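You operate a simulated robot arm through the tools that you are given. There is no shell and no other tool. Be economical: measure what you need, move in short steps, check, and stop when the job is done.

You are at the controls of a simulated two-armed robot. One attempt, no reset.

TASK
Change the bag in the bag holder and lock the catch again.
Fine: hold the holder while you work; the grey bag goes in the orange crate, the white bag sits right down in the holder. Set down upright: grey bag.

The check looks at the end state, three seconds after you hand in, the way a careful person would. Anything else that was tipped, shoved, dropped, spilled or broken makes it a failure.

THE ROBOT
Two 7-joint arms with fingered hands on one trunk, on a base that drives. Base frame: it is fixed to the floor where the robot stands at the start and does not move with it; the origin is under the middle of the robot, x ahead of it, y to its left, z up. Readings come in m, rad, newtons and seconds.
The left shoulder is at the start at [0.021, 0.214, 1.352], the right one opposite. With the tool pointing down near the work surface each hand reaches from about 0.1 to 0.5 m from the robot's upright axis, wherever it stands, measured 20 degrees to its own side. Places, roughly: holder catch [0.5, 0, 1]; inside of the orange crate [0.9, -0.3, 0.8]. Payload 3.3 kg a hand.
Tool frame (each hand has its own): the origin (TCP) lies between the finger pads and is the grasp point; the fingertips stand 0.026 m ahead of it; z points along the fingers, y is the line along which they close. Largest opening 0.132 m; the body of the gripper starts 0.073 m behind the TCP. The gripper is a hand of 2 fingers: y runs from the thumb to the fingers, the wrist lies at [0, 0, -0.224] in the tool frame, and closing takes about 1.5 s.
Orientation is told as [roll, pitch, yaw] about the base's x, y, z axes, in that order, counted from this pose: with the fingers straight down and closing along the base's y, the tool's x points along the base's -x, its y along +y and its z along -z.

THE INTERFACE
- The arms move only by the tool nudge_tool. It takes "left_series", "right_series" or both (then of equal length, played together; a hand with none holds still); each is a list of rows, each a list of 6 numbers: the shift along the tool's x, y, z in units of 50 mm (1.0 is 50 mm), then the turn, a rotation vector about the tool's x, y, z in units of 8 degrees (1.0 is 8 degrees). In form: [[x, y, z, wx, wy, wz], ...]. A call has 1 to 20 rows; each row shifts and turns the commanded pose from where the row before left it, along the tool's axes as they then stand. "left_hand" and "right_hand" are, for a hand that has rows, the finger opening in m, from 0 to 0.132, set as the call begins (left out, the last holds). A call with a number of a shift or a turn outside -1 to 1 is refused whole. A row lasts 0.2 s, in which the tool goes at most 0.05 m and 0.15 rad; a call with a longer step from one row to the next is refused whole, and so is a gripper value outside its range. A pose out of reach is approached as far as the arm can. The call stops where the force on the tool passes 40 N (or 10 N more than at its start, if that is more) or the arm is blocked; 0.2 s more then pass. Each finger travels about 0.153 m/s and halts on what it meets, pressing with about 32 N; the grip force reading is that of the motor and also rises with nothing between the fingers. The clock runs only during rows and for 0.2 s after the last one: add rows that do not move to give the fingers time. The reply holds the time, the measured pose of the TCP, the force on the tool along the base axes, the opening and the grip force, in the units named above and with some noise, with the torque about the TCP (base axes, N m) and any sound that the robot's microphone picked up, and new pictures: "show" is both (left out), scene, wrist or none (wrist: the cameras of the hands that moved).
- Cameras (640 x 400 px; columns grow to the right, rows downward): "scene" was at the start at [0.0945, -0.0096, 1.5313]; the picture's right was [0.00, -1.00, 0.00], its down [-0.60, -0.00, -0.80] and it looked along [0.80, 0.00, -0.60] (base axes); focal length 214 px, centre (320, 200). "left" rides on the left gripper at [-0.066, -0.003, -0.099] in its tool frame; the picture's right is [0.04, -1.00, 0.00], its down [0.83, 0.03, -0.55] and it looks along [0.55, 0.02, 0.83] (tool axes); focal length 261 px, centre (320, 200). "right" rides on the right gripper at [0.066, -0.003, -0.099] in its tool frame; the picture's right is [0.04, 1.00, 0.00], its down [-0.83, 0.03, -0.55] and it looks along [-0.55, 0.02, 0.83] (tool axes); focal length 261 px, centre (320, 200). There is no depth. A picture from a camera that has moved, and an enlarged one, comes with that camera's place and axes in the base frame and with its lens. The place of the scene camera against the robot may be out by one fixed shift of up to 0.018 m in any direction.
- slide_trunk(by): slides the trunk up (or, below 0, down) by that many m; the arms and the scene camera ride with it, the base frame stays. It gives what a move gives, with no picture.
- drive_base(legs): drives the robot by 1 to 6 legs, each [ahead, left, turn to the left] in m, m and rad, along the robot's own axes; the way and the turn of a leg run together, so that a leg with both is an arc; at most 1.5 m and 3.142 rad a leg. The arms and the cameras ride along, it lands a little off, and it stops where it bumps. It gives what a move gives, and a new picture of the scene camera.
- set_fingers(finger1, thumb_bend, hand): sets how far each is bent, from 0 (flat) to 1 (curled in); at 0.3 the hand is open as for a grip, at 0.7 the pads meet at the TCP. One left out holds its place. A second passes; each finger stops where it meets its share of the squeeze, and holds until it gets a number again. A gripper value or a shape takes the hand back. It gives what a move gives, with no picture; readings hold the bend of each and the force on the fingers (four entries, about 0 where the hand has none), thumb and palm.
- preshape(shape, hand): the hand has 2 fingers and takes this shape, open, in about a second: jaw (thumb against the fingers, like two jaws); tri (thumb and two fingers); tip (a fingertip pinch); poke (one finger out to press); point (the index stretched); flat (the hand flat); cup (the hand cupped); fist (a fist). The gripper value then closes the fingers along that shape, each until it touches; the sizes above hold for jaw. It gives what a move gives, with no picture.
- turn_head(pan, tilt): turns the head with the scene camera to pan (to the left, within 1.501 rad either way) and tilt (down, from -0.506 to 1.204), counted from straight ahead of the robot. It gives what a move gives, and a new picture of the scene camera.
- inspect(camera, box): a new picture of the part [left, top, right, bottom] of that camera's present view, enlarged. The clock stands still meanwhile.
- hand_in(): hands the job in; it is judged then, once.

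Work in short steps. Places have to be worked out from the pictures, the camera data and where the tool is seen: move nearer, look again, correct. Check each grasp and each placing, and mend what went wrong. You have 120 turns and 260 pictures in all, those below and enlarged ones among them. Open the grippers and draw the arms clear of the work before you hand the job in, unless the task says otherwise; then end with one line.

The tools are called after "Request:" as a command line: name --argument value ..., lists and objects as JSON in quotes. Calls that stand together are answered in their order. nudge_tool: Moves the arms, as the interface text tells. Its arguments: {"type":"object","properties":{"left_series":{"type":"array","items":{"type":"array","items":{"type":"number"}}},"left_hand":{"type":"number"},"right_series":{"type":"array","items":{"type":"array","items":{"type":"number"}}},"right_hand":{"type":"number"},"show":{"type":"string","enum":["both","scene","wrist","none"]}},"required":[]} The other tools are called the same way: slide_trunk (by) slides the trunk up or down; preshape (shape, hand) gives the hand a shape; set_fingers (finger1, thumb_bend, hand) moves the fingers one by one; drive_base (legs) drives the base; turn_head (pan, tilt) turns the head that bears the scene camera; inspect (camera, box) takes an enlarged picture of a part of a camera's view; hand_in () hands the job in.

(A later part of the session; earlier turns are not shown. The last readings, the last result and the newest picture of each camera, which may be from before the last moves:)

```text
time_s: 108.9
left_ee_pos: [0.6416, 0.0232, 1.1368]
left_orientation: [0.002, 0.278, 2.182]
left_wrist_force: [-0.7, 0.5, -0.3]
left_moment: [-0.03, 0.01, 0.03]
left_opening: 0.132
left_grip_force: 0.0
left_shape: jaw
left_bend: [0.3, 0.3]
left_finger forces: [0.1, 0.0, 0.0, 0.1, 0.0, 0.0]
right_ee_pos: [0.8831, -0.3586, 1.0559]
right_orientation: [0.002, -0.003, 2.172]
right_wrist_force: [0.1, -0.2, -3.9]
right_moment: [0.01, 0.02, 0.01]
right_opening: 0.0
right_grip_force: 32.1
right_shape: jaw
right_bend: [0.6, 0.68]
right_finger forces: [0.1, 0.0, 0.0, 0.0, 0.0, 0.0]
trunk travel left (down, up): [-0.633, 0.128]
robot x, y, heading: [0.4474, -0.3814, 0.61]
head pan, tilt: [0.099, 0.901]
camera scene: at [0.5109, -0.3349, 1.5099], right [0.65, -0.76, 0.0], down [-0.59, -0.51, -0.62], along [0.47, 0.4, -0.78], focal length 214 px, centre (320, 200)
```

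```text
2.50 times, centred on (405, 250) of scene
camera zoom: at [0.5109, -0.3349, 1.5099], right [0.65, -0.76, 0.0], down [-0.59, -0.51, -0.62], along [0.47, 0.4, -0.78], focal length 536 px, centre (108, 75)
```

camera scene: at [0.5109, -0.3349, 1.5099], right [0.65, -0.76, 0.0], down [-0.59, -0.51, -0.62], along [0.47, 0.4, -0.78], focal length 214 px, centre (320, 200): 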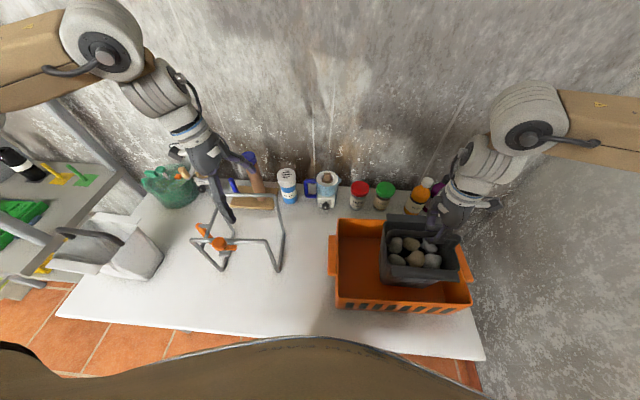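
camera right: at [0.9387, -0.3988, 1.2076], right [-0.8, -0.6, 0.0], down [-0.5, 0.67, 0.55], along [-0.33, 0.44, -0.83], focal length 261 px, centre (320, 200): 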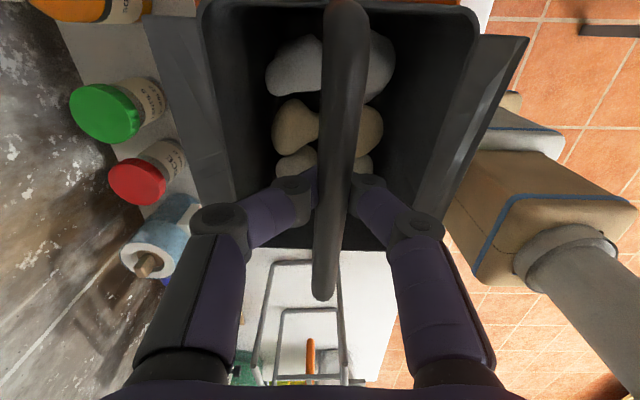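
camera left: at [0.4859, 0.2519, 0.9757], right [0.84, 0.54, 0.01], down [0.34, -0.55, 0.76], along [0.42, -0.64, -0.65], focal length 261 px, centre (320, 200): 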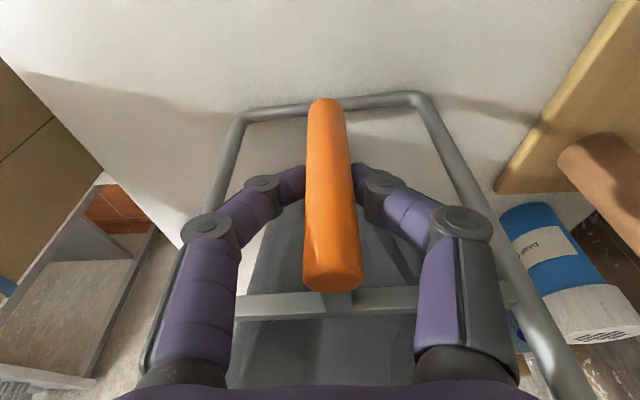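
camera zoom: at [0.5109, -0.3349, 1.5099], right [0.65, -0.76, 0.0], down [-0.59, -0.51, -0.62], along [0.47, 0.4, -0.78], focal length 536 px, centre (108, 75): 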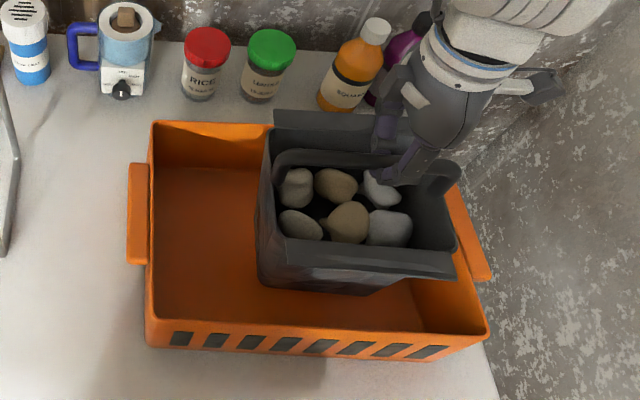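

The bag is inside but right of centre; I shift it 40 mm left and keep lowering until contact.

Request:
nudge_tool --right_series '[[-0.06, 0, 0, 0, 0, 0], [-0.12, 0, 0, 0, 0, 0], [-0.15, 0, 0, 0, 0, 0], [-0.15, 0, 0, 0, 0, 0], [-0.15, 0, 0, 0, 0, 0], [-0.1, 0, 0.05, 0, 0, 0], [-0.07, 0, 0.1, 0, 0, 0], [0, 0, 0.15, 0, 0, 0], [0, 0, 0.15, 0, 0, 0], [0, 0, 0.15, 0, 0, 0], [0, 0, 0.15, 0, 0, 0], [0, 0, 0.15, 0, 0, 0], [0, 0, 0, 0, 0, 0]]' --show "both"

```text
time_s: 111.7
left_ee_pos: [0.6403, 0.0241, 1.1378]
left_orientation: [0.001, 0.279, 2.182]
left_wrist_force: [0.2, 0.1, -0.1]
left_moment: [0.0, -0.02, 0.01]
left_opening: 0.1318
left_grip_force: 0.0
left_shape: jaw
left_bend: [0.3, 0.3]
left_finger forces: [0.1, 0.0, 0.0, 0.1, 0.0, 0.1]
right_ee_pos: [0.8599, -0.3257, 1.0102]
right_orientation: [0.003, -0.001, 2.172]
right_wrist_force: [0.9, -0.8, -0.6]
right_moment: [0.0, 0.0, -0.01]
right_opening: 0.0
right_grip_force: 32.2
right_shape: jaw
right_bend: [0.6, 0.68]
right_finger forces: [0.0, 0.0, 0.0, 0.0, 0.0, 0.0]
trunk travel left (down, up): [-0.633, 0.128]
robot x, y, heading: [0.4504, -0.385, 0.613]
head pan, tilt: [0.099, 0.901]
camera scene: at [0.5109, -0.3349, 1.51], right [0.65, -0.76, 0.0], down [-0.59, -0.51, -0.62], along [0.47, 0.4, -0.78], focal length 214 px, centre (320, 200)
camera right: at [0.8995, -0.3779, 1.1073], right [-0.8, -0.6, 0.0], down [-0.5, 0.67, 0.55], along [-0.33, 0.44, -0.83], focal length 261 px, centre (320, 200)
```

scene: 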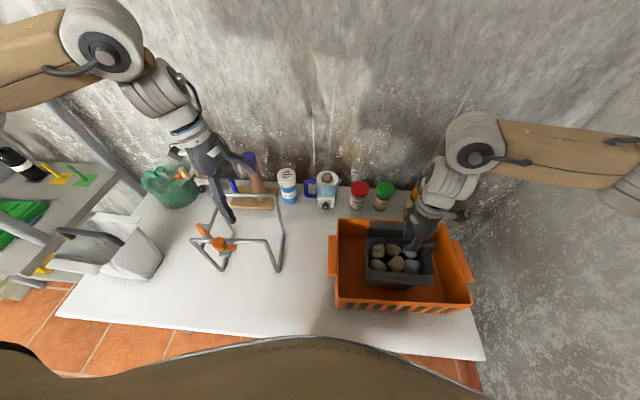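
right: 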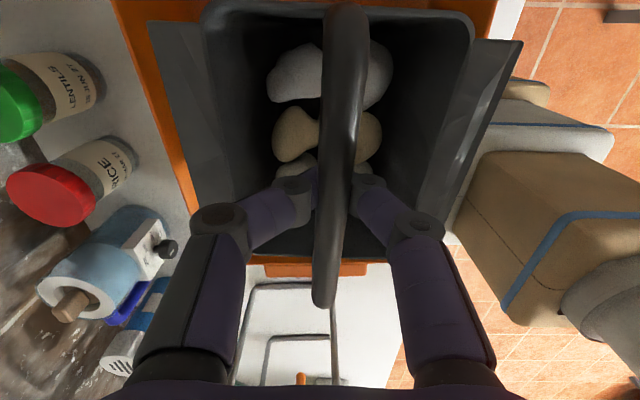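

Load has gone (bag rests on the crate floor, upright). I lower a little more to free the bail, open, and inspect before rising.

Request:
nudge_tool --right_series '[[0, 0, 0.15, 0, 0, 0], [0, 0, 0.1, 0, 0, 0], [0, 0, 0, 0, 0, 0]]' --show "none"

Request:
nudge_tool --right_series '[[0, 0, 0, 0, 0, 0], [0, 0, 0, 0, 0, 0], [0, 0, 0, 0, 0, 0], [0, 0, 0, 0, 0, 0], [0, 0, 0, 0, 0, 0], [0, 0, 0, 0, 0, 0]]' --right_hand 0.132 --show "wrist"

```text
time_s: 112.5
left_ee_pos: [0.6412, 0.0246, 1.1389]
left_orientation: [0.003, 0.279, 2.182]
left_wrist_force: [0.5, -0.2, -0.1]
left_moment: [0.01, 0.03, 0.03]
left_opening: 0.1317
left_grip_force: 0.1
left_shape: jaw
left_bend: [0.3, 0.3]
left_finger forces: [0.1, 0.0, 0.1, 0.0, 0.0, 0.0]
right_ee_pos: [0.8595, -0.3244, 0.9972]
right_orientation: [0.003, -0.002, 2.171]
right_wrist_force: [1.2, 0.5, 0.1]
right_moment: [0.01, -0.01, -0.03]
right_opening: 0.0
right_grip_force: 31.7
right_shape: jaw
right_bend: [0.6, 0.69]
right_finger forces: [0.0, 0.0, 0.0, 0.0, 0.0, 0.0]
trunk travel left (down, up): [-0.633, 0.128]
robot x, y, heading: [0.45, -0.3791, 0.615]
head pan, tilt: [0.099, 0.901]
```

```text
time_s: 113.9
left_ee_pos: [0.6399, 0.0241, 1.138]
left_orientation: [0.0, 0.28, 2.181]
left_wrist_force: [-0.1, 0.1, 0.3]
left_moment: [0.03, 0.0, 0.02]
left_opening: 0.1322
left_grip_force: 0.1
left_shape: jaw
left_bend: [0.3, 0.3]
left_finger forces: [0.1, 0.1, 0.1, 0.0, 0.0, 0.0]
right_ee_pos: [0.8595, -0.3246, 0.9982]
right_orientation: [0.002, -0.003, 2.172]
right_wrist_force: [0.3, -1.3, 1.0]
right_moment: [0.0, -0.01, 0.01]
right_opening: 0.1321
right_grip_force: 0.1
right_shape: jaw
right_bend: [0.3, 0.3]
right_finger forces: [0.1, 0.0, 0.0, 0.0, 0.1, 0.1]
trunk travel left (down, up): [-0.633, 0.128]
robot x, y, heading: [0.4465, -0.3799, 0.611]
head pan, tilt: [0.099, 0.901]
camera right: at [0.8999, -0.3778, 1.0956], right [-0.8, -0.6, 0.0], down [-0.5, 0.67, 0.55], along [-0.33, 0.44, -0.83], focal length 261 px, centre (320, 200)
```

right: 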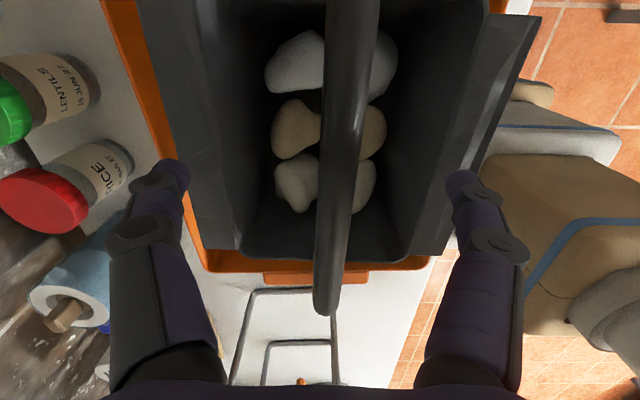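

Fingers are clear of the bail; I raise the hand and check the bag.

Request:
nudge_tool --right_series '[[0, 0, -0.4, 0, 0, 0], [0, 0, -0.6, 0, 0, 0], [0, 0, -0.8, 0, 0, 0], [0, 0, -0.8, 0, 0, 0], [0, 0, -0.8, 0, 0, 0], [0, 0, -0.8, 0, 0, 0], [0, 0, -0.8, 0, 0, 0], [0, 0, -0.8, 0, 0, 0], [0, 0, 0, 0, 0, 0]]' --show "scene"

Request:
inspect --camera "scene" --box '[320, 170, 490, 330]'

Request:
inspect --camera "scene" --box '[40, 150, 300, 310]'

```text
time_s: 115.9
left_ee_pos: [0.6415, 0.0236, 1.1379]
left_orientation: [0.001, 0.279, 2.183]
left_wrist_force: [0.4, -0.7, 0.8]
left_moment: [0.01, -0.03, -0.01]
left_opening: 0.1317
left_grip_force: 0.0
left_shape: jaw
left_bend: [0.3, 0.3]
left_finger forces: [0.1, 0.0, 0.0, 0.0, 0.1, 0.1]
right_ee_pos: [0.8618, -0.3237, 1.2867]
right_orientation: [0.003, -0.002, 2.172]
right_wrist_force: [0.7, 0.7, -0.1]
right_moment: [0.04, 0.03, 0.05]
right_opening: 0.1319
right_grip_force: 0.0
right_shape: jaw
right_bend: [0.3, 0.3]
right_finger forces: [0.0, 0.1, 0.0, 0.0, 0.1, 0.0]
trunk travel left (down, up): [-0.633, 0.128]
robot x, y, heading: [0.4485, -0.3815, 0.613]
head pan, tilt: [0.099, 0.901]
camera scene: at [0.5115, -0.335, 1.5099], right [0.65, -0.76, 0.0], down [-0.59, -0.51, -0.62], along [0.47, 0.4, -0.78], focal length 214 px, centre (320, 200)
```

scene: 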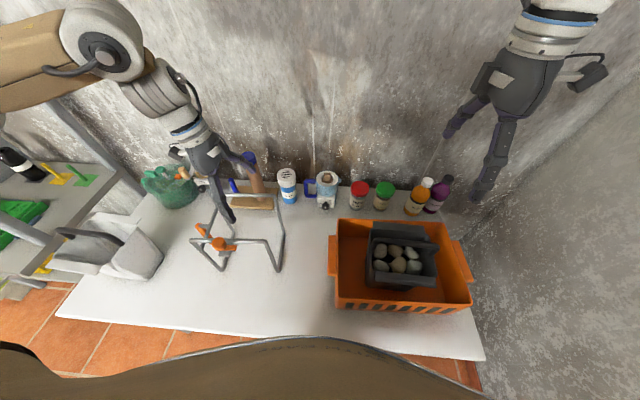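

```text
2.50 times, centred on (405, 250) of scene
camera zoom: at [0.5115, -0.335, 1.5099], right [0.65, -0.76, 0.0], down [-0.59, -0.51, -0.62], along [0.47, 0.4, -0.78], focal length 536 px, centre (108, 75)
```

zoom: 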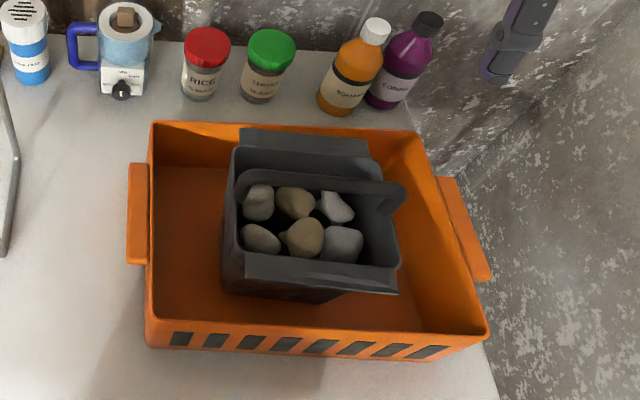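

```text
2.46 times, centred on (170, 230) of scene
camera zoom: at [0.5115, -0.335, 1.5099], right [0.65, -0.76, 0.0], down [-0.59, -0.51, -0.62], along [0.47, 0.4, -0.78], focal length 528 px, centre (689, 126)
```

zoom: 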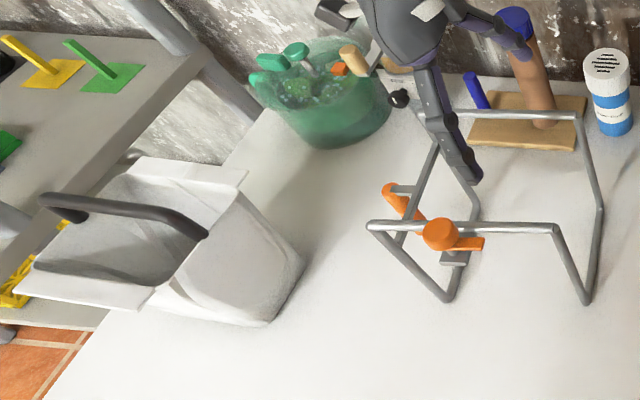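

The grey bag stands upright in the crate, well clear. Before fetching the white bag at the left end I look at the rack posts near it.

Request:
turn_head --pan 0.9 --tilt 0.6

```text
time_s: 117.1
left_ee_pos: [0.6396, 0.025, 1.1383]
left_orientation: [0.001, 0.28, 2.181]
left_wrist_force: [0.6, -0.4, 0.0]
left_moment: [0.02, -0.01, -0.04]
left_opening: 0.132
left_grip_force: 0.1
left_shape: jaw
left_bend: [0.3, 0.3]
left_finger forces: [0.1, 0.0, 0.1, 0.0, 0.1, 0.0]
right_ee_pos: [0.8611, -0.3243, 1.287]
right_orientation: [0.002, -0.002, 2.171]
right_wrist_force: [0.1, 1.0, -0.7]
right_moment: [0.01, 0.03, 0.01]
right_opening: 0.1322
right_grip_force: 0.1
right_shape: jaw
right_bend: [0.3, 0.3]
right_finger forces: [0.1, 0.0, 0.0, 0.0, 0.0, 0.1]
trunk travel left (down, up): [-0.633, 0.128]
robot x, y, heading: [0.4484, -0.3828, 0.608]
head pan, tilt: [0.901, 0.6]
camera scene: at [0.4587, -0.2959, 1.5347], right [1.0, -0.06, 0.0], down [-0.03, -0.56, -0.82], along [0.05, 0.82, -0.57], focal length 214 px, centre (320, 200)
```

scene: 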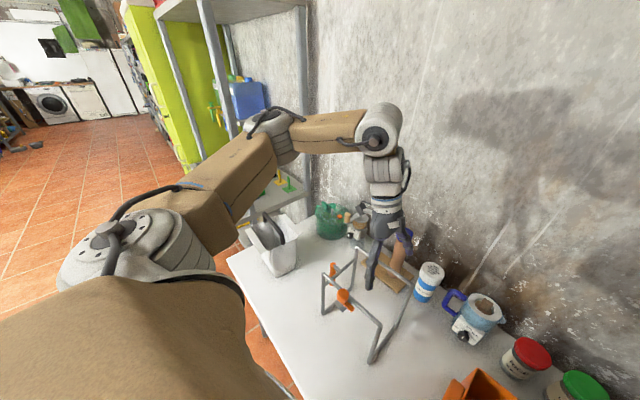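

The rack's front post stands beyond the table's left end, level with mid-table. I tuck the left arm back and up, then drive back a bit and left toward the white bag.

Request:
nudge_tool --left_series '[[0, 0.3, -0.8, 0, 0, 0], [0, 0.3, -0.8, 0, 0, 0], [0, 0.5, -0.7, 0, 0, 0], [0, 0.6, -0.7, 0, 0, 0], [0, 0.6, -0.6, 0, 0, 0], [0, 0.6, -0.6, 0, -1, 0], [0, 0.5, 0, 0, -1, 0], [0, 0, 0, 0, 0, 0]]' --show "none"

Request:
drive_base --legs '[[-0.09, 0, 0], [0, 0.5, 0]]'

```text
time_s: 118.9
left_ee_pos: [0.4676, -0.0257, 1.3401]
left_orientation: [0.003, -0.002, 2.181]
left_wrist_force: [-0.1, 0.8, -0.3]
left_moment: [-0.01, 0.01, 0.0]
left_opening: 0.1322
left_grip_force: 0.2
left_shape: jaw
left_bend: [0.3, 0.3]
left_finger forces: [0.1, 0.0, 0.0, 0.1, 0.0, 0.0]
right_ee_pos: [0.8626, -0.3241, 1.2864]
right_orientation: [0.001, -0.002, 2.171]
right_wrist_force: [0.1, 0.5, -0.4]
right_moment: [0.01, 0.0, 0.0]
right_opening: 0.1319
right_grip_force: 0.0
right_shape: jaw
right_bend: [0.3, 0.3]
right_finger forces: [0.0, 0.1, 0.0, 0.0, 0.1, 0.0]
trunk travel left (down, up): [-0.633, 0.128]
robot x, y, heading: [0.4491, -0.381, 0.61]
head pan, tilt: [0.901, 0.6]
```

```text
time_s: 122.5
left_ee_pos: [0.1058, 0.3308, 1.3402]
left_orientation: [-0.002, 0.0, 2.18]
left_wrist_force: [-0.2, 0.0, 0.1]
left_moment: [-0.03, 0.02, 0.01]
left_opening: 0.132
left_grip_force: 0.0
left_shape: jaw
left_bend: [0.3, 0.3]
left_finger forces: [0.1, 0.1, 0.1, 0.0, 0.0, 0.0]
right_ee_pos: [0.4989, 0.0322, 1.2868]
right_orientation: [0.001, -0.001, 2.17]
right_wrist_force: [0.4, 0.6, 1.0]
right_moment: [-0.03, -0.01, 0.0]
right_opening: 0.1318
right_grip_force: 0.0
right_shape: jaw
right_bend: [0.3, 0.3]
right_finger forces: [0.0, 0.0, 0.0, 0.0, 0.0, 0.1]
trunk travel left (down, up): [-0.633, 0.128]
robot x, y, heading: [0.0845, -0.0271, 0.61]
head pan, tilt: [0.901, 0.6]
camera scene: at [0.0964, 0.0613, 1.5347], right [1.0, -0.06, 0.0], down [-0.03, -0.56, -0.82], along [0.05, 0.82, -0.57], focal length 214 px, centre (320, 200)
```

scene: 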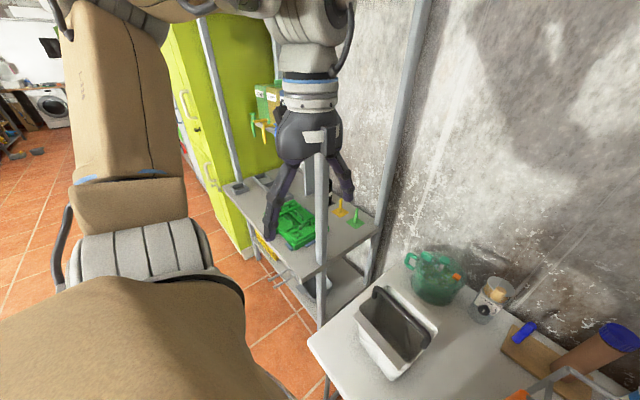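

Recalculated, the rack's front post is at about (0.16, 0.93), so there is plenty of room. The white bag's bail is near (0.316, 0.314); I drive 0.2 m further left.

Request:
drive_base --legs '[[0, 0.2, 0]]'

Request:
turn_head --pan 0.0 --tilt 0.9

Request:
inspect --camera "right" --box '[0, 0, 640, 400]'

```text
time_s: 124.1
left_ee_pos: [-0.0085, 0.494, 1.34]
left_orientation: [0.0, 0.001, 2.181]
left_wrist_force: [0.6, -0.5, 0.4]
left_moment: [-0.04, -0.02, 0.02]
left_opening: 0.1319
left_grip_force: 0.0
left_shape: jaw
left_bend: [0.3, 0.3]
left_finger forces: [0.0, 0.0, 0.1, 0.0, 0.0, 0.1]
right_ee_pos: [0.3843, 0.1965, 1.2864]
right_orientation: [0.002, -0.001, 2.169]
right_wrist_force: [0.3, 0.4, 0.1]
right_moment: [0.0, -0.02, 0.03]
right_opening: 0.1319
right_grip_force: 0.0
right_shape: jaw
right_bend: [0.3, 0.3]
right_finger forces: [0.1, 0.0, 0.0, 0.0, 0.1, 0.0]
trunk travel left (down, up): [-0.633, 0.128]
robot x, y, heading: [-0.0313, 0.1421, 0.608]
head pan, tilt: [0.901, 0.6]
camera scene: at [-0.0185, 0.2258, 1.5347], right [1.0, -0.06, 0.0], down [-0.03, -0.56, -0.82], along [0.05, 0.82, -0.57], focal length 214 px, centre (320, 200)
```

scene: 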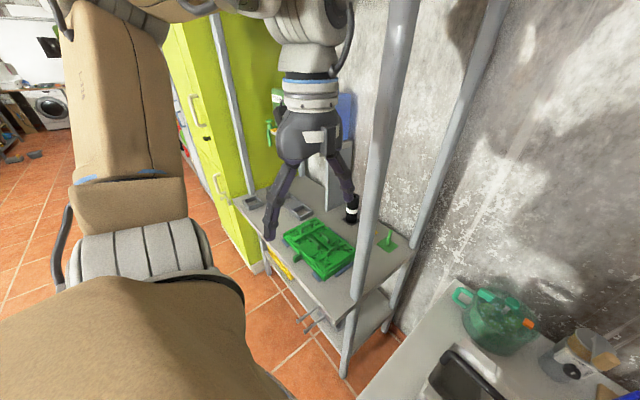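

```text
time_s: 125.3
left_ee_pos: [-0.0096, 0.4934, 1.3405]
left_orientation: [0.0, 0.0, 2.182]
left_wrist_force: [-0.5, 0.5, -0.5]
left_moment: [0.03, 0.0, -0.04]
left_opening: 0.1321
left_grip_force: 0.1
left_shape: jaw
left_bend: [0.3, 0.3]
left_finger forces: [0.0, 0.0, 0.1, 0.0, 0.0, 0.0]
right_ee_pos: [0.3852, 0.1957, 1.2869]
right_orientation: [0.003, -0.001, 2.17]
right_wrist_force: [0.1, 0.2, -0.3]
right_moment: [0.01, 0.01, -0.01]
right_opening: 0.1322
right_grip_force: 0.1
right_shape: jaw
right_bend: [0.3, 0.3]
right_finger forces: [0.1, 0.0, 0.0, 0.0, 0.0, 0.1]
trunk travel left (down, up): [-0.633, 0.128]
robot x, y, heading: [-0.031, 0.1413, 0.609]
head pan, tilt: [0.0, 0.901]
camera scene: at [0.0387, 0.1799, 1.51], right [0.57, -0.82, 0.0], down [-0.64, -0.45, -0.62], along [0.51, 0.36, -0.78], focal length 214 px, centre (320, 200)
```

scene: 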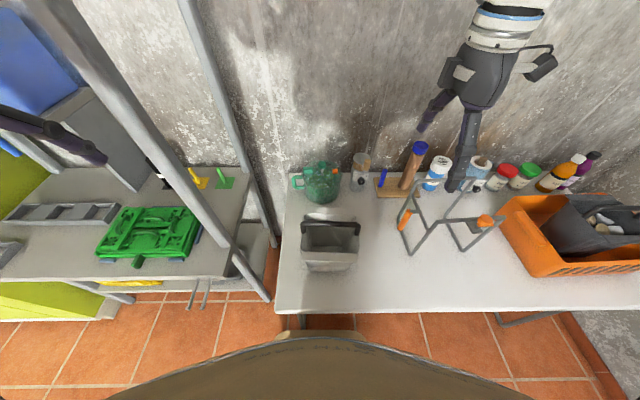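

```text
1.00 times, centred on (320, 200) of right (not enlarged: the box is as wide or as high as the picture)
camera zoom: at [0.4245, 0.1436, 1.3847], right [-0.8, -0.6, 0.0], down [-0.5, 0.67, 0.55], along [-0.33, 0.44, -0.83], focal length 261 px, centre (320, 200)
```

zoom: 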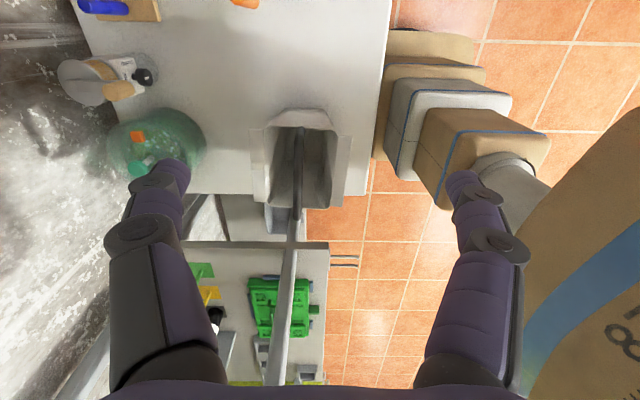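

The grey bag in the crate looks odd in this wide view; I enlarge it to check.

Request:
inspect --camera "scene" --box '[480, 150, 640, 290]'

Request:
inspect --camera "scene" --box '[260, 160, 400, 290]'

```text
2.86 times, centred on (560, 220) of scene
camera zoom: at [0.0387, 0.1799, 1.51], right [0.57, -0.82, 0.0], down [-0.64, -0.45, -0.62], along [0.51, 0.36, -0.78], focal length 613 px, centre (-366, 143)
```

zoom: 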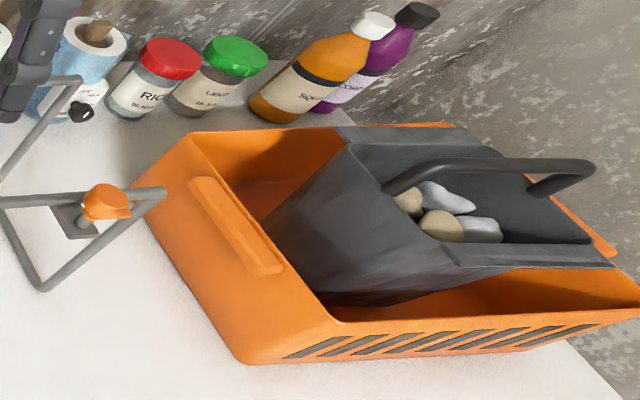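

```text
3.08 times, centred on (330, 225) of scene
camera zoom: at [0.0387, 0.1799, 1.51], right [0.57, -0.82, 0.0], down [-0.64, -0.45, -0.62], along [0.51, 0.36, -0.78], focal length 660 px, centre (289, 123)
```

zoom: 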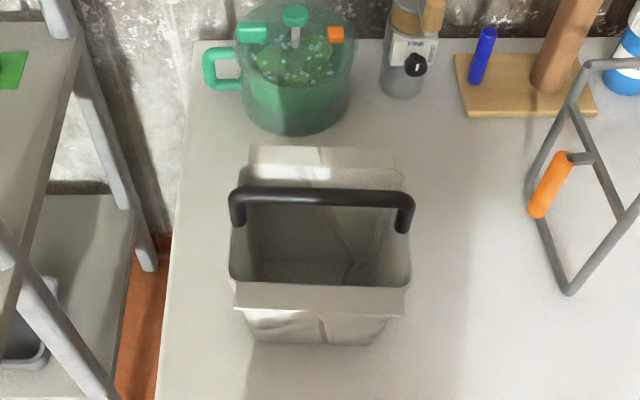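

That is only wide-angle lean (the bottles lean alike); it is upright. The white bag is squarely ahead; I enlarge it from the right hand's camera.

Request:
inspect --camera "right" --box '[230, 90, 370, 240]'

```text
2.67 times, centred on (300, 165) of right
camera zoom: at [0.4245, 0.1436, 1.3847], right [-0.8, -0.6, 0.0], down [-0.5, 0.67, 0.55], along [-0.33, 0.44, -0.83], focal length 695 px, centre (373, 293)
```

zoom: 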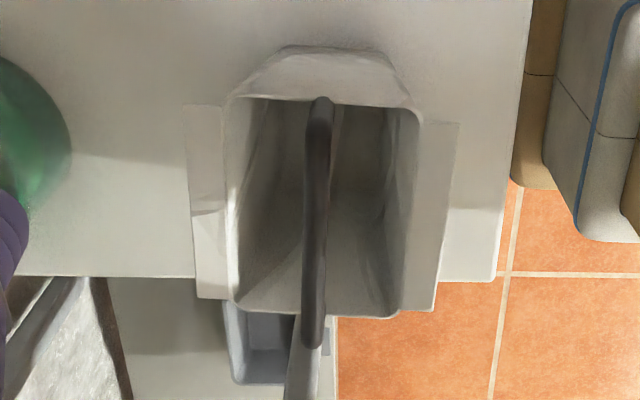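

Bail centre at about (0.332, 0.324), z≈1.02, aligned with the hand. I move above it and lower to z≈1.10.

Request:
nudge_tool --right_series '[[-0.68, -0.14, 0, 0, 0, 0], [-0.68, -0.14, 0, 0, 0, 0], [-0.68, -0.14, 0, 0, 0, 0], [-0.67, -0.15, 0, 0, 0, 0], [0, 0, 0.75, 0, 0, 0], [0, 0, 0.75, 0, 0, 0], [0, 0, 0.75, 0, 0, 0], [0, 0, 0.75, 0, 0, 0], [0, 0, 0.75, 0, 0, 0], [0, 0, 0, 0, 0, 0]]' --show "both"

```text
time_s: 127.5
left_ee_pos: [-0.0096, 0.4936, 1.3399]
left_orientation: [0.001, -0.001, 2.181]
left_wrist_force: [0.4, -0.3, 0.3]
left_moment: [0.0, 0.01, -0.03]
left_opening: 0.1321
left_grip_force: 0.0
left_shape: jaw
left_bend: [0.3, 0.3]
left_finger forces: [0.1, 0.0, 0.0, 0.0, 0.1, 0.1]
right_ee_pos: [0.3299, 0.3247, 1.1001]
right_orientation: [0.002, -0.003, 2.17]
right_wrist_force: [-0.2, 0.0, -0.4]
right_moment: [0.0, 0.02, 0.01]
right_opening: 0.1319
right_grip_force: 0.1
right_shape: jaw
right_bend: [0.3, 0.3]
right_finger forces: [0.0, 0.0, 0.0, 0.0, 0.1, 0.0]
trunk travel left (down, up): [-0.633, 0.128]
robot x, y, heading: [-0.0287, 0.1426, 0.611]
head pan, tilt: [0.0, 0.901]
camera scene: at [0.0385, 0.1795, 1.51], right [0.57, -0.82, 0.0], down [-0.64, -0.45, -0.62], along [0.51, 0.36, -0.78], focal length 214 px, centre (320, 200)
camera right: at [0.37, 0.2719, 1.1975], right [-0.8, -0.6, 0.0], down [-0.5, 0.67, 0.56], along [-0.33, 0.44, -0.83], focal length 261 px, centre (320, 200)
```

scene: 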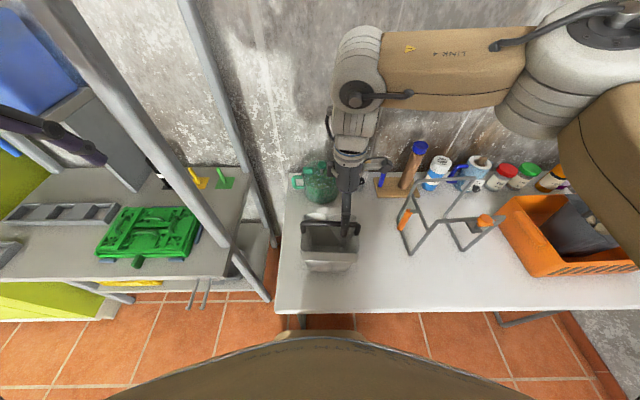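
right: 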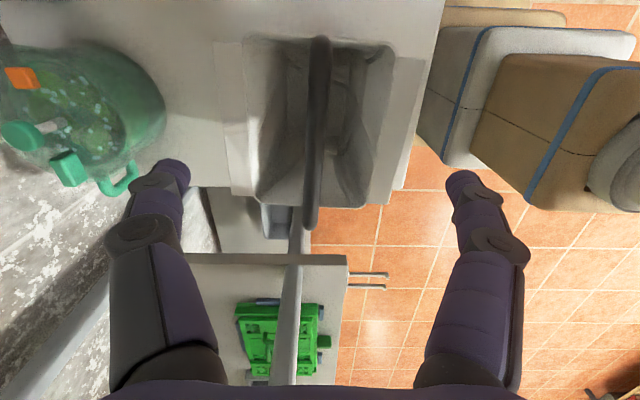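

Bail about z≈1.01, centre 15 mm further left. I shift and descend most of the way, then check.

Request:
nudge_tool --right_series '[[-0.28, -0.06, 0.3, 0, 0, 0], [0, 0, 0.5, 0, 0, 0], [0, 0, 0.5, 0, 0, 0], [0, 0, 0.4, 0, 0, 0], [0, 0, 0, 0, 0, 0]]' --show "wrist"

```text
time_s: 128.7
left_ee_pos: [-0.0087, 0.4944, 1.3397]
left_orientation: [-0.001, -0.001, 2.181]
left_wrist_force: [-0.4, 0.3, 0.2]
left_moment: [0.01, -0.01, -0.01]
left_opening: 0.1323
left_grip_force: 0.1
left_shape: jaw
left_bend: [0.3, 0.3]
left_finger forces: [0.1, 0.1, 0.0, 0.1, 0.1, 0.1]
right_ee_pos: [0.3272, 0.3376, 1.0135]
right_orientation: [0.001, -0.001, 2.168]
right_wrist_force: [0.1, -1.2, -0.9]
right_moment: [0.0, 0.01, 0.01]
right_opening: 0.132
right_grip_force: 0.1
right_shape: jaw
right_bend: [0.3, 0.3]
right_finger forces: [0.0, 0.0, 0.0, 0.1, 0.1, 0.1]
trunk travel left (down, up): [-0.633, 0.128]
robot x, y, heading: [-0.0305, 0.1384, 0.609]
head pan, tilt: [0.0, 0.901]
camera right: at [0.3656, 0.2859, 1.1124], right [-0.8, -0.6, 0.0], down [-0.5, 0.67, 0.55], along [-0.33, 0.44, -0.83], focal length 261 px, centre (320, 200)
```

right: 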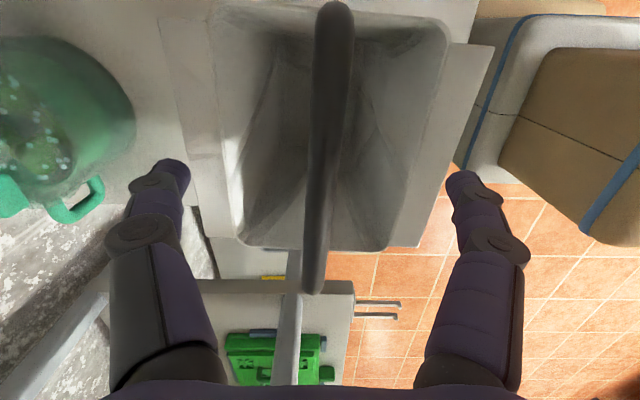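

The bail is about 25 mm below the TCP (z≈0.988). I go down 50 mm and close beneath it as before.

Request:
nudge_tool --right_series '[[0, 0, 0.3, 0, 0, 0], [0, 0, 0.4, 0, 0, 0], [0, 0, 0.3, 0, 0, 0], [0, 0, 0, 0, 0, 0]]' --show "wrist"

Request:
nudge_tool --right_series '[[0, 0, 0, 0, 0, 0], [0, 0, 0, 0, 0, 0], [0, 0, 0, 0, 0, 0], [0, 0, 0, 0, 0, 0], [0, 0, 0, 0, 0, 0], [0, 0, 0, 0, 0, 0], [0, 0, 0, 0, 0, 0]]' --right_hand 0.0 --show "wrist"

```text
time_s: 129.5
left_ee_pos: [-0.009, 0.494, 1.341]
left_orientation: [0.0, -0.001, 2.18]
left_wrist_force: [-0.5, 0.4, -1.5]
left_moment: [-0.03, 0.01, -0.01]
left_opening: 0.132
left_grip_force: 0.1
left_shape: jaw
left_bend: [0.3, 0.3]
left_finger forces: [0.1, 0.1, 0.0, 0.0, 0.0, 0.1]
right_ee_pos: [0.3277, 0.339, 0.9731]
right_orientation: [-0.009, -0.006, 2.168]
right_wrist_force: [-2.6, -3.6, 22.5]
right_moment: [0.12, -0.31, 0.02]
right_opening: 0.1319
right_grip_force: 0.1
right_shape: jaw
right_bend: [0.28, 0.29]
right_finger forces: [8.6, 0.0, 0.1, 0.0, 13.4, 0.0]
trunk travel left (down, up): [-0.633, 0.128]
robot x, y, heading: [-0.0309, 0.1412, 0.611]
head pan, tilt: [0.0, 0.901]
stopped in row 3 (right hand): the force on the tool passed its limit at 52 N (the readings are from after the stop); the commanded pose is now the measured one
camera right: at [0.3667, 0.2861, 1.0711], right [-0.8, -0.6, -0.01], down [-0.5, 0.66, 0.56], along [-0.33, 0.45, -0.83], focal length 261 px, centre (320, 200)
```

right: 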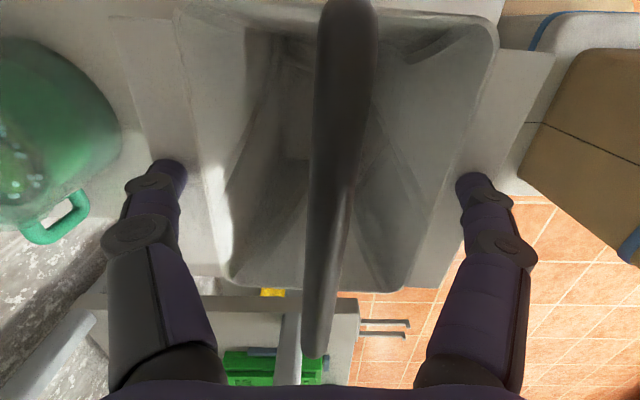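

```text
time_s: 129.9
left_ee_pos: [-0.0094, 0.4949, 1.3392]
left_orientation: [0.001, -0.001, 2.18]
left_wrist_force: [0.6, 0.6, 0.0]
left_moment: [0.03, 0.05, 0.02]
left_opening: 0.132
left_grip_force: 0.0
left_shape: jaw
left_bend: [0.3, 0.3]
left_finger forces: [0.0, 0.1, 0.1, 0.0, 0.0, 0.0]
right_ee_pos: [0.3286, 0.341, 0.9728]
right_orientation: [-0.007, -0.007, 2.166]
right_wrist_force: [0.8, 0.7, 0.1]
right_moment: [-0.03, 0.03, -0.02]
right_opening: 0.0066
right_grip_force: 32.0
right_shape: jaw
right_bend: [0.76, 0.73]
right_finger forces: [0.0, 0.0, 0.0, 0.1, 0.1, 0.1]
trunk travel left (down, up): [-0.633, 0.128]
robot x, y, heading: [-0.0289, 0.1393, 0.604]
head pan, tilt: [0.0, 0.901]
stopped in row 2 (right hand): the force on the tool passed its limit at 50 N (the readings are from after the stop); the commanded pose is now the measured one
camera right: at [0.3677, 0.2876, 1.0708], right [-0.8, -0.59, -0.01], down [-0.5, 0.66, 0.56], along [-0.33, 0.45, -0.83], focal length 261 px, centre (320, 200)
```

right: 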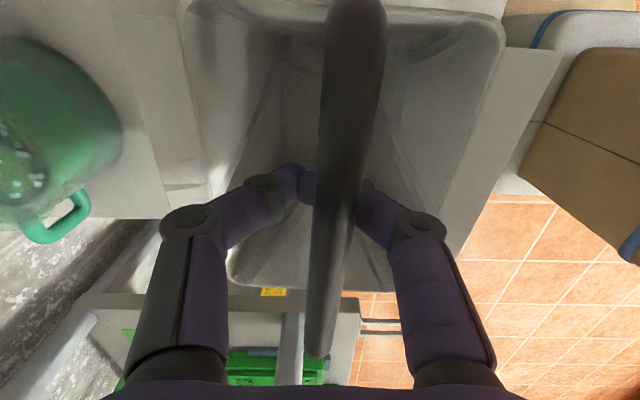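

The fingertips touched the bag's lips while open, but now they are closed beneath the bail. I lift gently and check.

Request:
nudge_tool --right_series '[[0, 0, -0.15, 0, 0, 0], [0, 0, -0.15, 0, 0, 0], [0, 0, -0.15, 0, 0, 0], [0, 0, -0.15, 0, 0, 0], [0, 0, -0.2, 0, 0, 0], [0, 0, -0.2, 0, 0, 0], [0, 0, -0.2, 0, 0, 0], [0, 0, -0.2, 0, 0, 0], [0, 0, 0, 0, 0, 0], [0, 0, 0, 0, 0, 0]]' --show "both"

```text
time_s: 132.1
left_ee_pos: [-0.0087, 0.4931, 1.3402]
left_orientation: [0.001, 0.001, 2.18]
left_wrist_force: [0.3, -0.1, -1.1]
left_moment: [-0.01, 0.02, -0.02]
left_opening: 0.132
left_grip_force: 0.1
left_shape: jaw
left_bend: [0.3, 0.3]
left_finger forces: [0.1, 0.0, 0.1, 0.1, 0.0, 0.1]
right_ee_pos: [0.3277, 0.3396, 1.0445]
right_orientation: [-0.007, -0.007, 2.167]
right_wrist_force: [-0.5, 0.2, -1.4]
right_moment: [0.0, -0.04, -0.01]
right_opening: 0.0035
right_grip_force: 31.8
right_shape: jaw
right_bend: [0.74, 0.7]
right_finger forces: [0.0, 0.1, 0.0, 0.0, 0.0, 0.0]
trunk travel left (down, up): [-0.633, 0.128]
robot x, y, heading: [-0.0277, 0.1399, 0.608]
head pan, tilt: [0.0, 0.901]
camera scene: at [0.0388, 0.1799, 1.5099], right [0.57, -0.82, 0.0], down [-0.64, -0.45, -0.62], along [0.51, 0.36, -0.78], focal length 214 px, centre (320, 200)
camera right: at [0.3674, 0.2862, 1.1422], right [-0.8, -0.59, -0.01], down [-0.5, 0.66, 0.56], along [-0.33, 0.45, -0.83], focal length 261 px, centre (320, 200)
```

scene: 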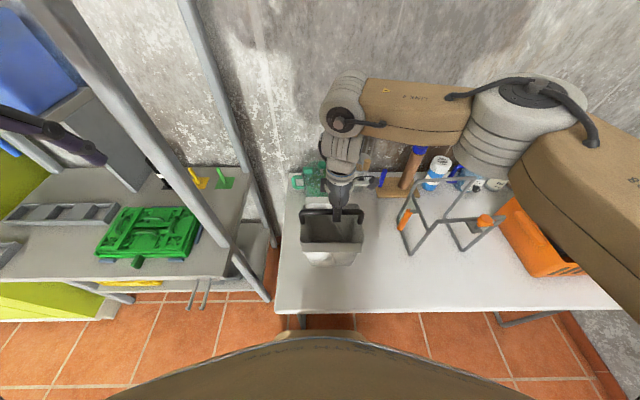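
right: 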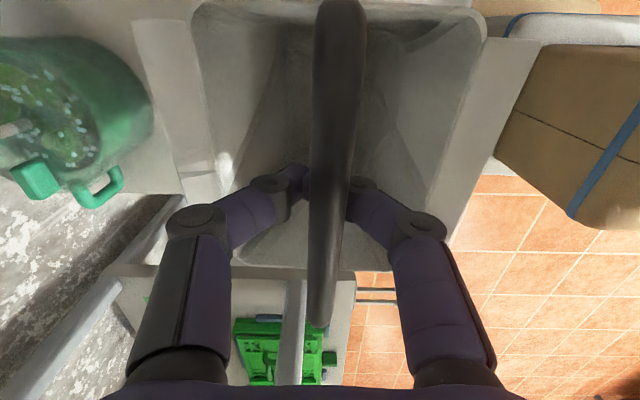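

The white bag hangs freely (about 1.4 N). I lift it to z≈1.34.

Request:
nudge_tool --right_series '[[0, 0, -0.3, 0, 0, 0], [0, 0, -0.4, 0, 0, 0], [0, 0, -0.4, 0, 0, 0], [0, 0, -0.4, 0, 0, 0], [0, 0, -0.4, 0, 0, 0], [0, 0, -0.4, 0, 0, 0], [0, 0, -0.4, 0, 0, 0], [0, 0, -0.4, 0, 0, 0], [0, 0, -0.4, 0, 0, 0], [0, 0, -0.4, 0, 0, 0], [0, 0, -0.4, 0, 0, 0], [0, 0, -0.4, 0, 0, 0], [0, 0, -0.4, 0, 0, 0], [0, 0, -0.4, 0, 0, 0], [0, 0, -0.4, 0, 0, 0], [0, 0, -0.2, 0, 0, 0], [0, 0, 0, 0, 0, 0]]' --show "both"

```text
time_s: 135.7
left_ee_pos: [-0.0082, 0.4943, 1.3406]
left_orientation: [0.003, 0.0, 2.18]
left_wrist_force: [-0.5, 0.7, -0.1]
left_moment: [0.03, 0.01, 0.01]
left_opening: 0.1321
left_grip_force: 0.0
left_shape: jaw
left_bend: [0.3, 0.3]
left_finger forces: [0.0, 0.0, 0.0, 0.0, 0.0, 0.1]
right_ee_pos: [0.3404, 0.3302, 1.3617]
right_orientation: [-0.011, -0.054, 2.132]
right_wrist_force: [-1.4, 1.1, -1.5]
right_moment: [-0.02, 0.0, -0.01]
right_opening: 0.0035
right_grip_force: 31.9
right_shape: jaw
right_bend: [0.74, 0.7]
right_finger forces: [0.1, 0.0, 0.0, 0.0, 0.1, 0.0]
trunk travel left (down, up): [-0.633, 0.128]
robot x, y, heading: [-0.0291, 0.1409, 0.61]
head pan, tilt: [0.0, 0.901]
camera scene: at [0.0388, 0.18, 1.5099], right [0.57, -0.82, 0.0], down [-0.64, -0.45, -0.62], along [0.51, 0.36, -0.78], focal length 214 px, centre (320, 200)
camera right: at [0.3795, 0.2716, 1.456], right [-0.82, -0.57, -0.01], down [-0.46, 0.66, 0.6], along [-0.33, 0.5, -0.8], focal length 261 px, centre (320, 200)
```

scene: 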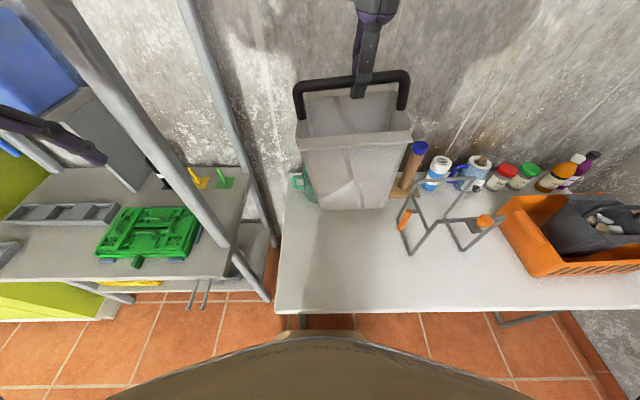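
right: 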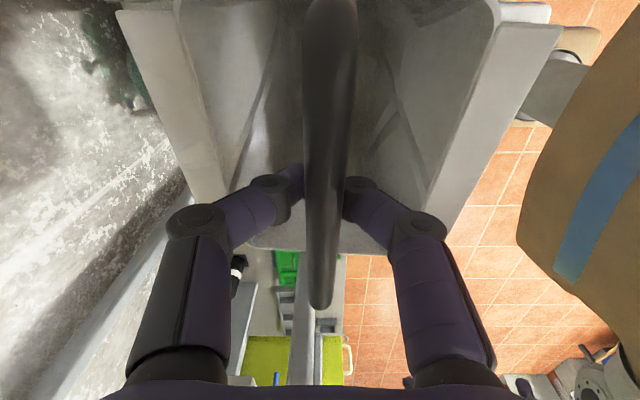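

Lifted cleanly. I drive right in short legs to limit swing, then ahead to the holder station.

Request:
drive_base --legs '[[0, -0.06, 0], [0, -0.06, 0], [0, -0.06, 0], [0, -0.06, 0], [0, -0.06, 0], [0, -0.05, 0]]'

Request:
drive_base --legs '[[0.03, 0, 0], [0.03, 0, 0], [0.03, 0, 0]]'

```text
time_s: 139.5
left_ee_pos: [0.1948, 0.2039, 1.3409]
left_orientation: [0.0, -0.004, 2.178]
left_wrist_force: [0.5, -0.6, 0.2]
left_moment: [0.02, 0.02, 0.01]
left_opening: 0.1322
left_grip_force: 0.0
left_shape: jaw
left_bend: [0.3, 0.3]
left_finger forces: [0.0, 0.0, 0.1, 0.1, 0.0, 0.0]
right_ee_pos: [0.5422, 0.0396, 1.3616]
right_orientation: [-0.012, -0.056, 2.135]
right_wrist_force: [-0.3, -0.6, -1.9]
right_moment: [0.03, 0.03, -0.02]
right_opening: 0.0035
right_grip_force: 32.4
right_shape: jaw
right_bend: [0.74, 0.7]
right_finger forces: [0.0, 0.0, 0.0, 0.0, 0.0, 0.0]
trunk travel left (down, up): [-0.633, 0.128]
robot x, y, heading: [0.1737, -0.1477, 0.603]
head pan, tilt: [0.0, 0.901]
camera scene: at [0.2419, -0.1114, 1.5099], right [0.57, -0.82, 0.0], down [-0.64, -0.45, -0.62], along [0.51, 0.36, -0.78], focal length 214 px, centre (320, 200)
```

scene: 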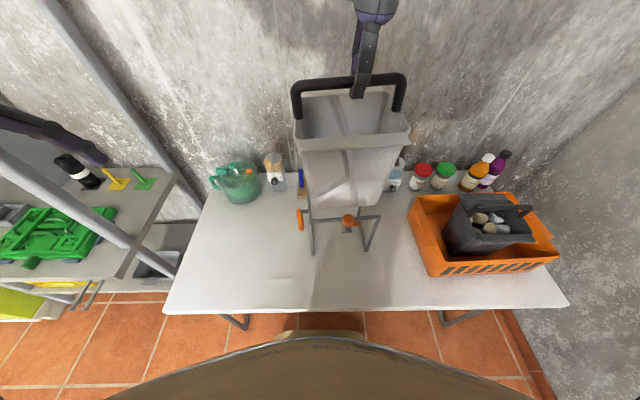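

```text
time_s: 141.2
left_ee_pos: [0.2642, 0.2559, 1.3412]
left_orientation: [-0.002, 0.001, 2.177]
left_wrist_force: [0.3, -0.2, 0.0]
left_moment: [0.02, -0.02, 0.03]
left_opening: 0.1319
left_grip_force: 0.1
left_shape: jaw
left_bend: [0.3, 0.3]
left_finger forces: [0.1, 0.1, 0.0, 0.0, 0.1, 0.0]
right_ee_pos: [0.6137, 0.0905, 1.3644]
right_orientation: [-0.015, -0.059, 2.129]
right_wrist_force: [0.0, -0.3, -1.6]
right_moment: [0.03, 0.0, 0.02]
right_opening: 0.0036
right_grip_force: 31.9
right_shape: jaw
right_bend: [0.74, 0.7]
right_finger forces: [0.0, 0.1, 0.0, 0.1, 0.0, 0.0]
trunk travel left (down, up): [-0.633, 0.128]
robot x, y, heading: [0.2441, -0.0965, 0.609]
head pan, tilt: [0.0, 0.901]
camera scene: at [0.3112, -0.0581, 1.5101], right [0.57, -0.82, 0.0], down [-0.64, -0.45, -0.62], along [0.51, 0.36, -0.78], focal length 214 px, centre (320, 200)
```

scene: 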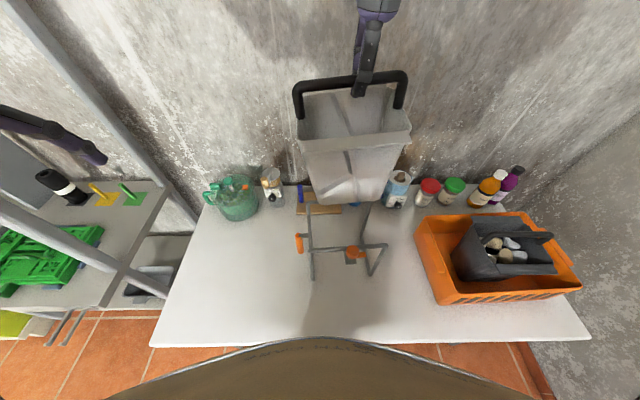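

Very little swing. I move the white bag 50 mm right over the holder and straighten the hand slowly.

Request:
nudge_tool --right_series '[[0.05, 0, 0.05, 0, 0.1, -0.1], [0.1, 0, 0.1, 0, 0.1, -0.1], [0.15, 0, 0.1, 0, 0.1, -0.1], [0.15, 0, 0.1, 0, 0.12, 0], [0.15, 0, 0.05, 0, 0, 0], [0.15, 0, 0, 0, 0, 0], [0.15, 0, 0, 0, 0, 0], [0.1, 0, 0, 0, 0, 0], [0.05, 0, 0, 0, 0, 0], [0, 0, 0, 0, 0, 0]]' --left_series '[[0, -0.6, 0, 0, 0, 0], [0, -0.6, 0, 0, 0, 0], [0, -0.6, 0, 0, 0, 0], [0, -0.6, 0.3, 0, 0, 0], [0, -0.6, 0.6, 0, 0, 0], [0, -0.48, 0.8, 0, 0, 0], [0, 0, 0.9, 0, 0, 0], [0, 0, 0.9, 0, 0, 0], [0, 0, 0.9, 0, 0, 0], [0, 0, 0, 0, 0, 0]]' --show "both"

```text
time_s: 143.4
left_ee_pos: [0.4096, 0.3568, 1.1185]
left_orientation: [0.0, 0.0, 2.178]
left_wrist_force: [-0.2, -0.4, 0.1]
left_moment: [0.02, -0.02, 0.02]
left_opening: 0.1321
left_grip_force: 0.0
left_shape: jaw
left_bend: [0.3, 0.3]
left_finger forces: [0.1, 0.1, 0.0, 0.1, 0.0, 0.0]
right_ee_pos: [0.6458, 0.0502, 1.3411]
right_orientation: [-0.016, -0.004, 2.171]
right_wrist_force: [0.6, -1.0, -1.1]
right_moment: [0.02, 0.01, 0.01]
right_opening: 0.0033
right_grip_force: 32.6
right_shape: jaw
right_bend: [0.74, 0.7]
right_finger forces: [0.0, 0.1, 0.1, 0.1, 0.0, 0.1]
trunk travel left (down, up): [-0.633, 0.128]
robot x, y, heading: [0.2487, -0.0919, 0.606]
head pan, tilt: [0.0, 0.901]
camera scene: at [0.3132, -0.0573, 1.51], right [0.57, -0.82, 0.0], down [-0.64, -0.45, -0.62], along [0.51, 0.35, -0.78], focal length 214 px, centre (320, 200)
camera right: at [0.6836, -0.0035, 1.4398], right [-0.8, -0.6, -0.01], down [-0.5, 0.66, 0.55], along [-0.32, 0.45, -0.83], focal length 261 px, centre (320, 200)
camera left: at [0.3755, 0.4136, 1.2175], right [0.84, 0.54, 0.0], down [0.45, -0.7, 0.55], along [0.3, -0.47, -0.83], focal length 261 px, centre (320, 200)
```

scene: 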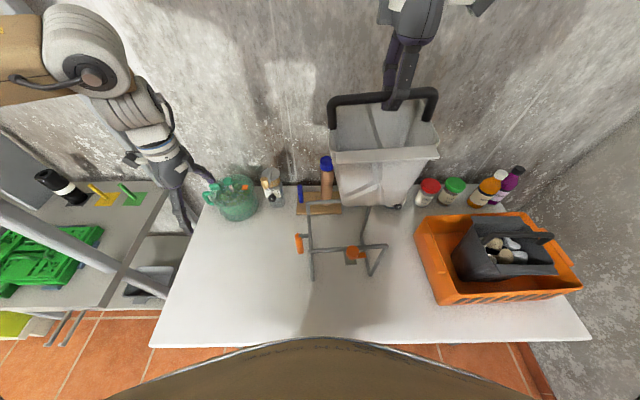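
right: 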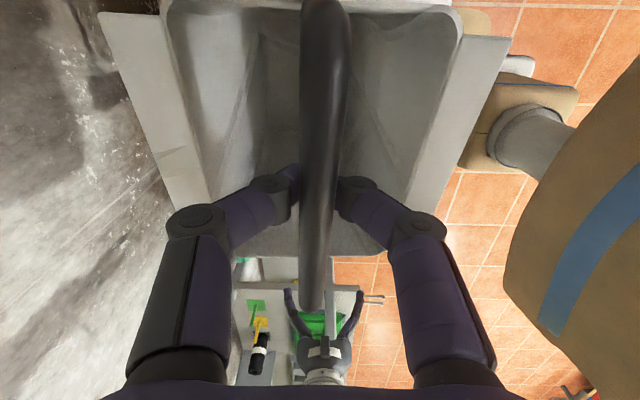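
left: 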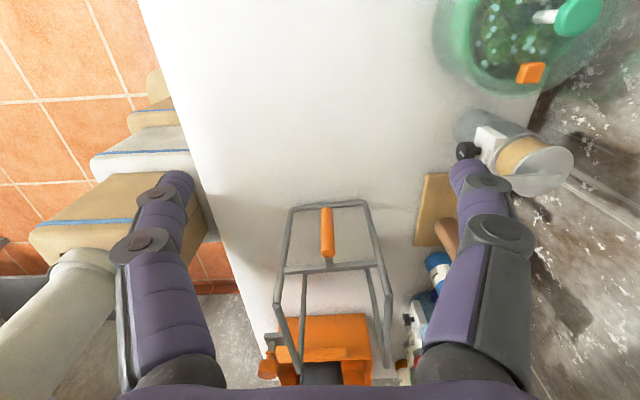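

Handle located at (0.540, 0.179). I move the left hand to the tilted approach point above it.

Request:
nudge_tool --left_series '[[0.7, -0.02, 0.25, 0, 0, 0], [0.7, -0.02, 0.25, 0, 0, 0], [0.7, -0.02, 0.25, 0, 0, 0], [0.7, -0.03, 0.25, 0, 0, 0], [0.74, -0.03, 0.3, 0, 0, 0], [0, 0, 0.2, 0, 1, 0], [0, 0, 0, 0, 1, 0], [0, 0, 0, 0, 0, 0]]' --show "wrist"

```text
time_s: 145.2
left_ee_pos: [0.5156, 0.2155, 1.0461]
left_orientation: [0.001, 0.278, 2.178]
left_wrist_force: [-0.3, -0.7, 0.1]
left_moment: [-0.01, 0.01, 0.03]
left_opening: 0.1323
left_grip_force: 0.0
left_shape: jaw
left_bend: [0.3, 0.3]
left_finger forces: [0.0, 0.0, 0.0, 0.1, 0.0, 0.0]
right_ee_pos: [0.6448, 0.0497, 1.3405]
right_orientation: [-0.015, -0.001, 2.172]
right_wrist_force: [0.3, -1.0, -1.3]
right_moment: [-0.01, 0.0, -0.01]
right_opening: 0.0036
right_grip_force: 31.5
right_shape: jaw
right_bend: [0.74, 0.7]
right_finger forces: [0.0, 0.0, 0.0, 0.0, 0.1, 0.0]
trunk travel left (down, up): [-0.633, 0.128]
robot x, y, heading: [0.2462, -0.0955, 0.607]
head pan, tilt: [0.0, 0.901]
camera left: at [0.4685, 0.2909, 1.1224], right [0.84, 0.54, 0.01], down [0.34, -0.55, 0.76], along [0.42, -0.64, -0.65], focal length 261 px, centre (320, 200)
```

left: 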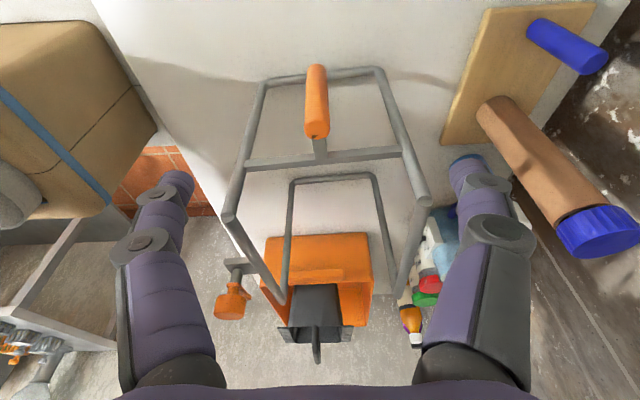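

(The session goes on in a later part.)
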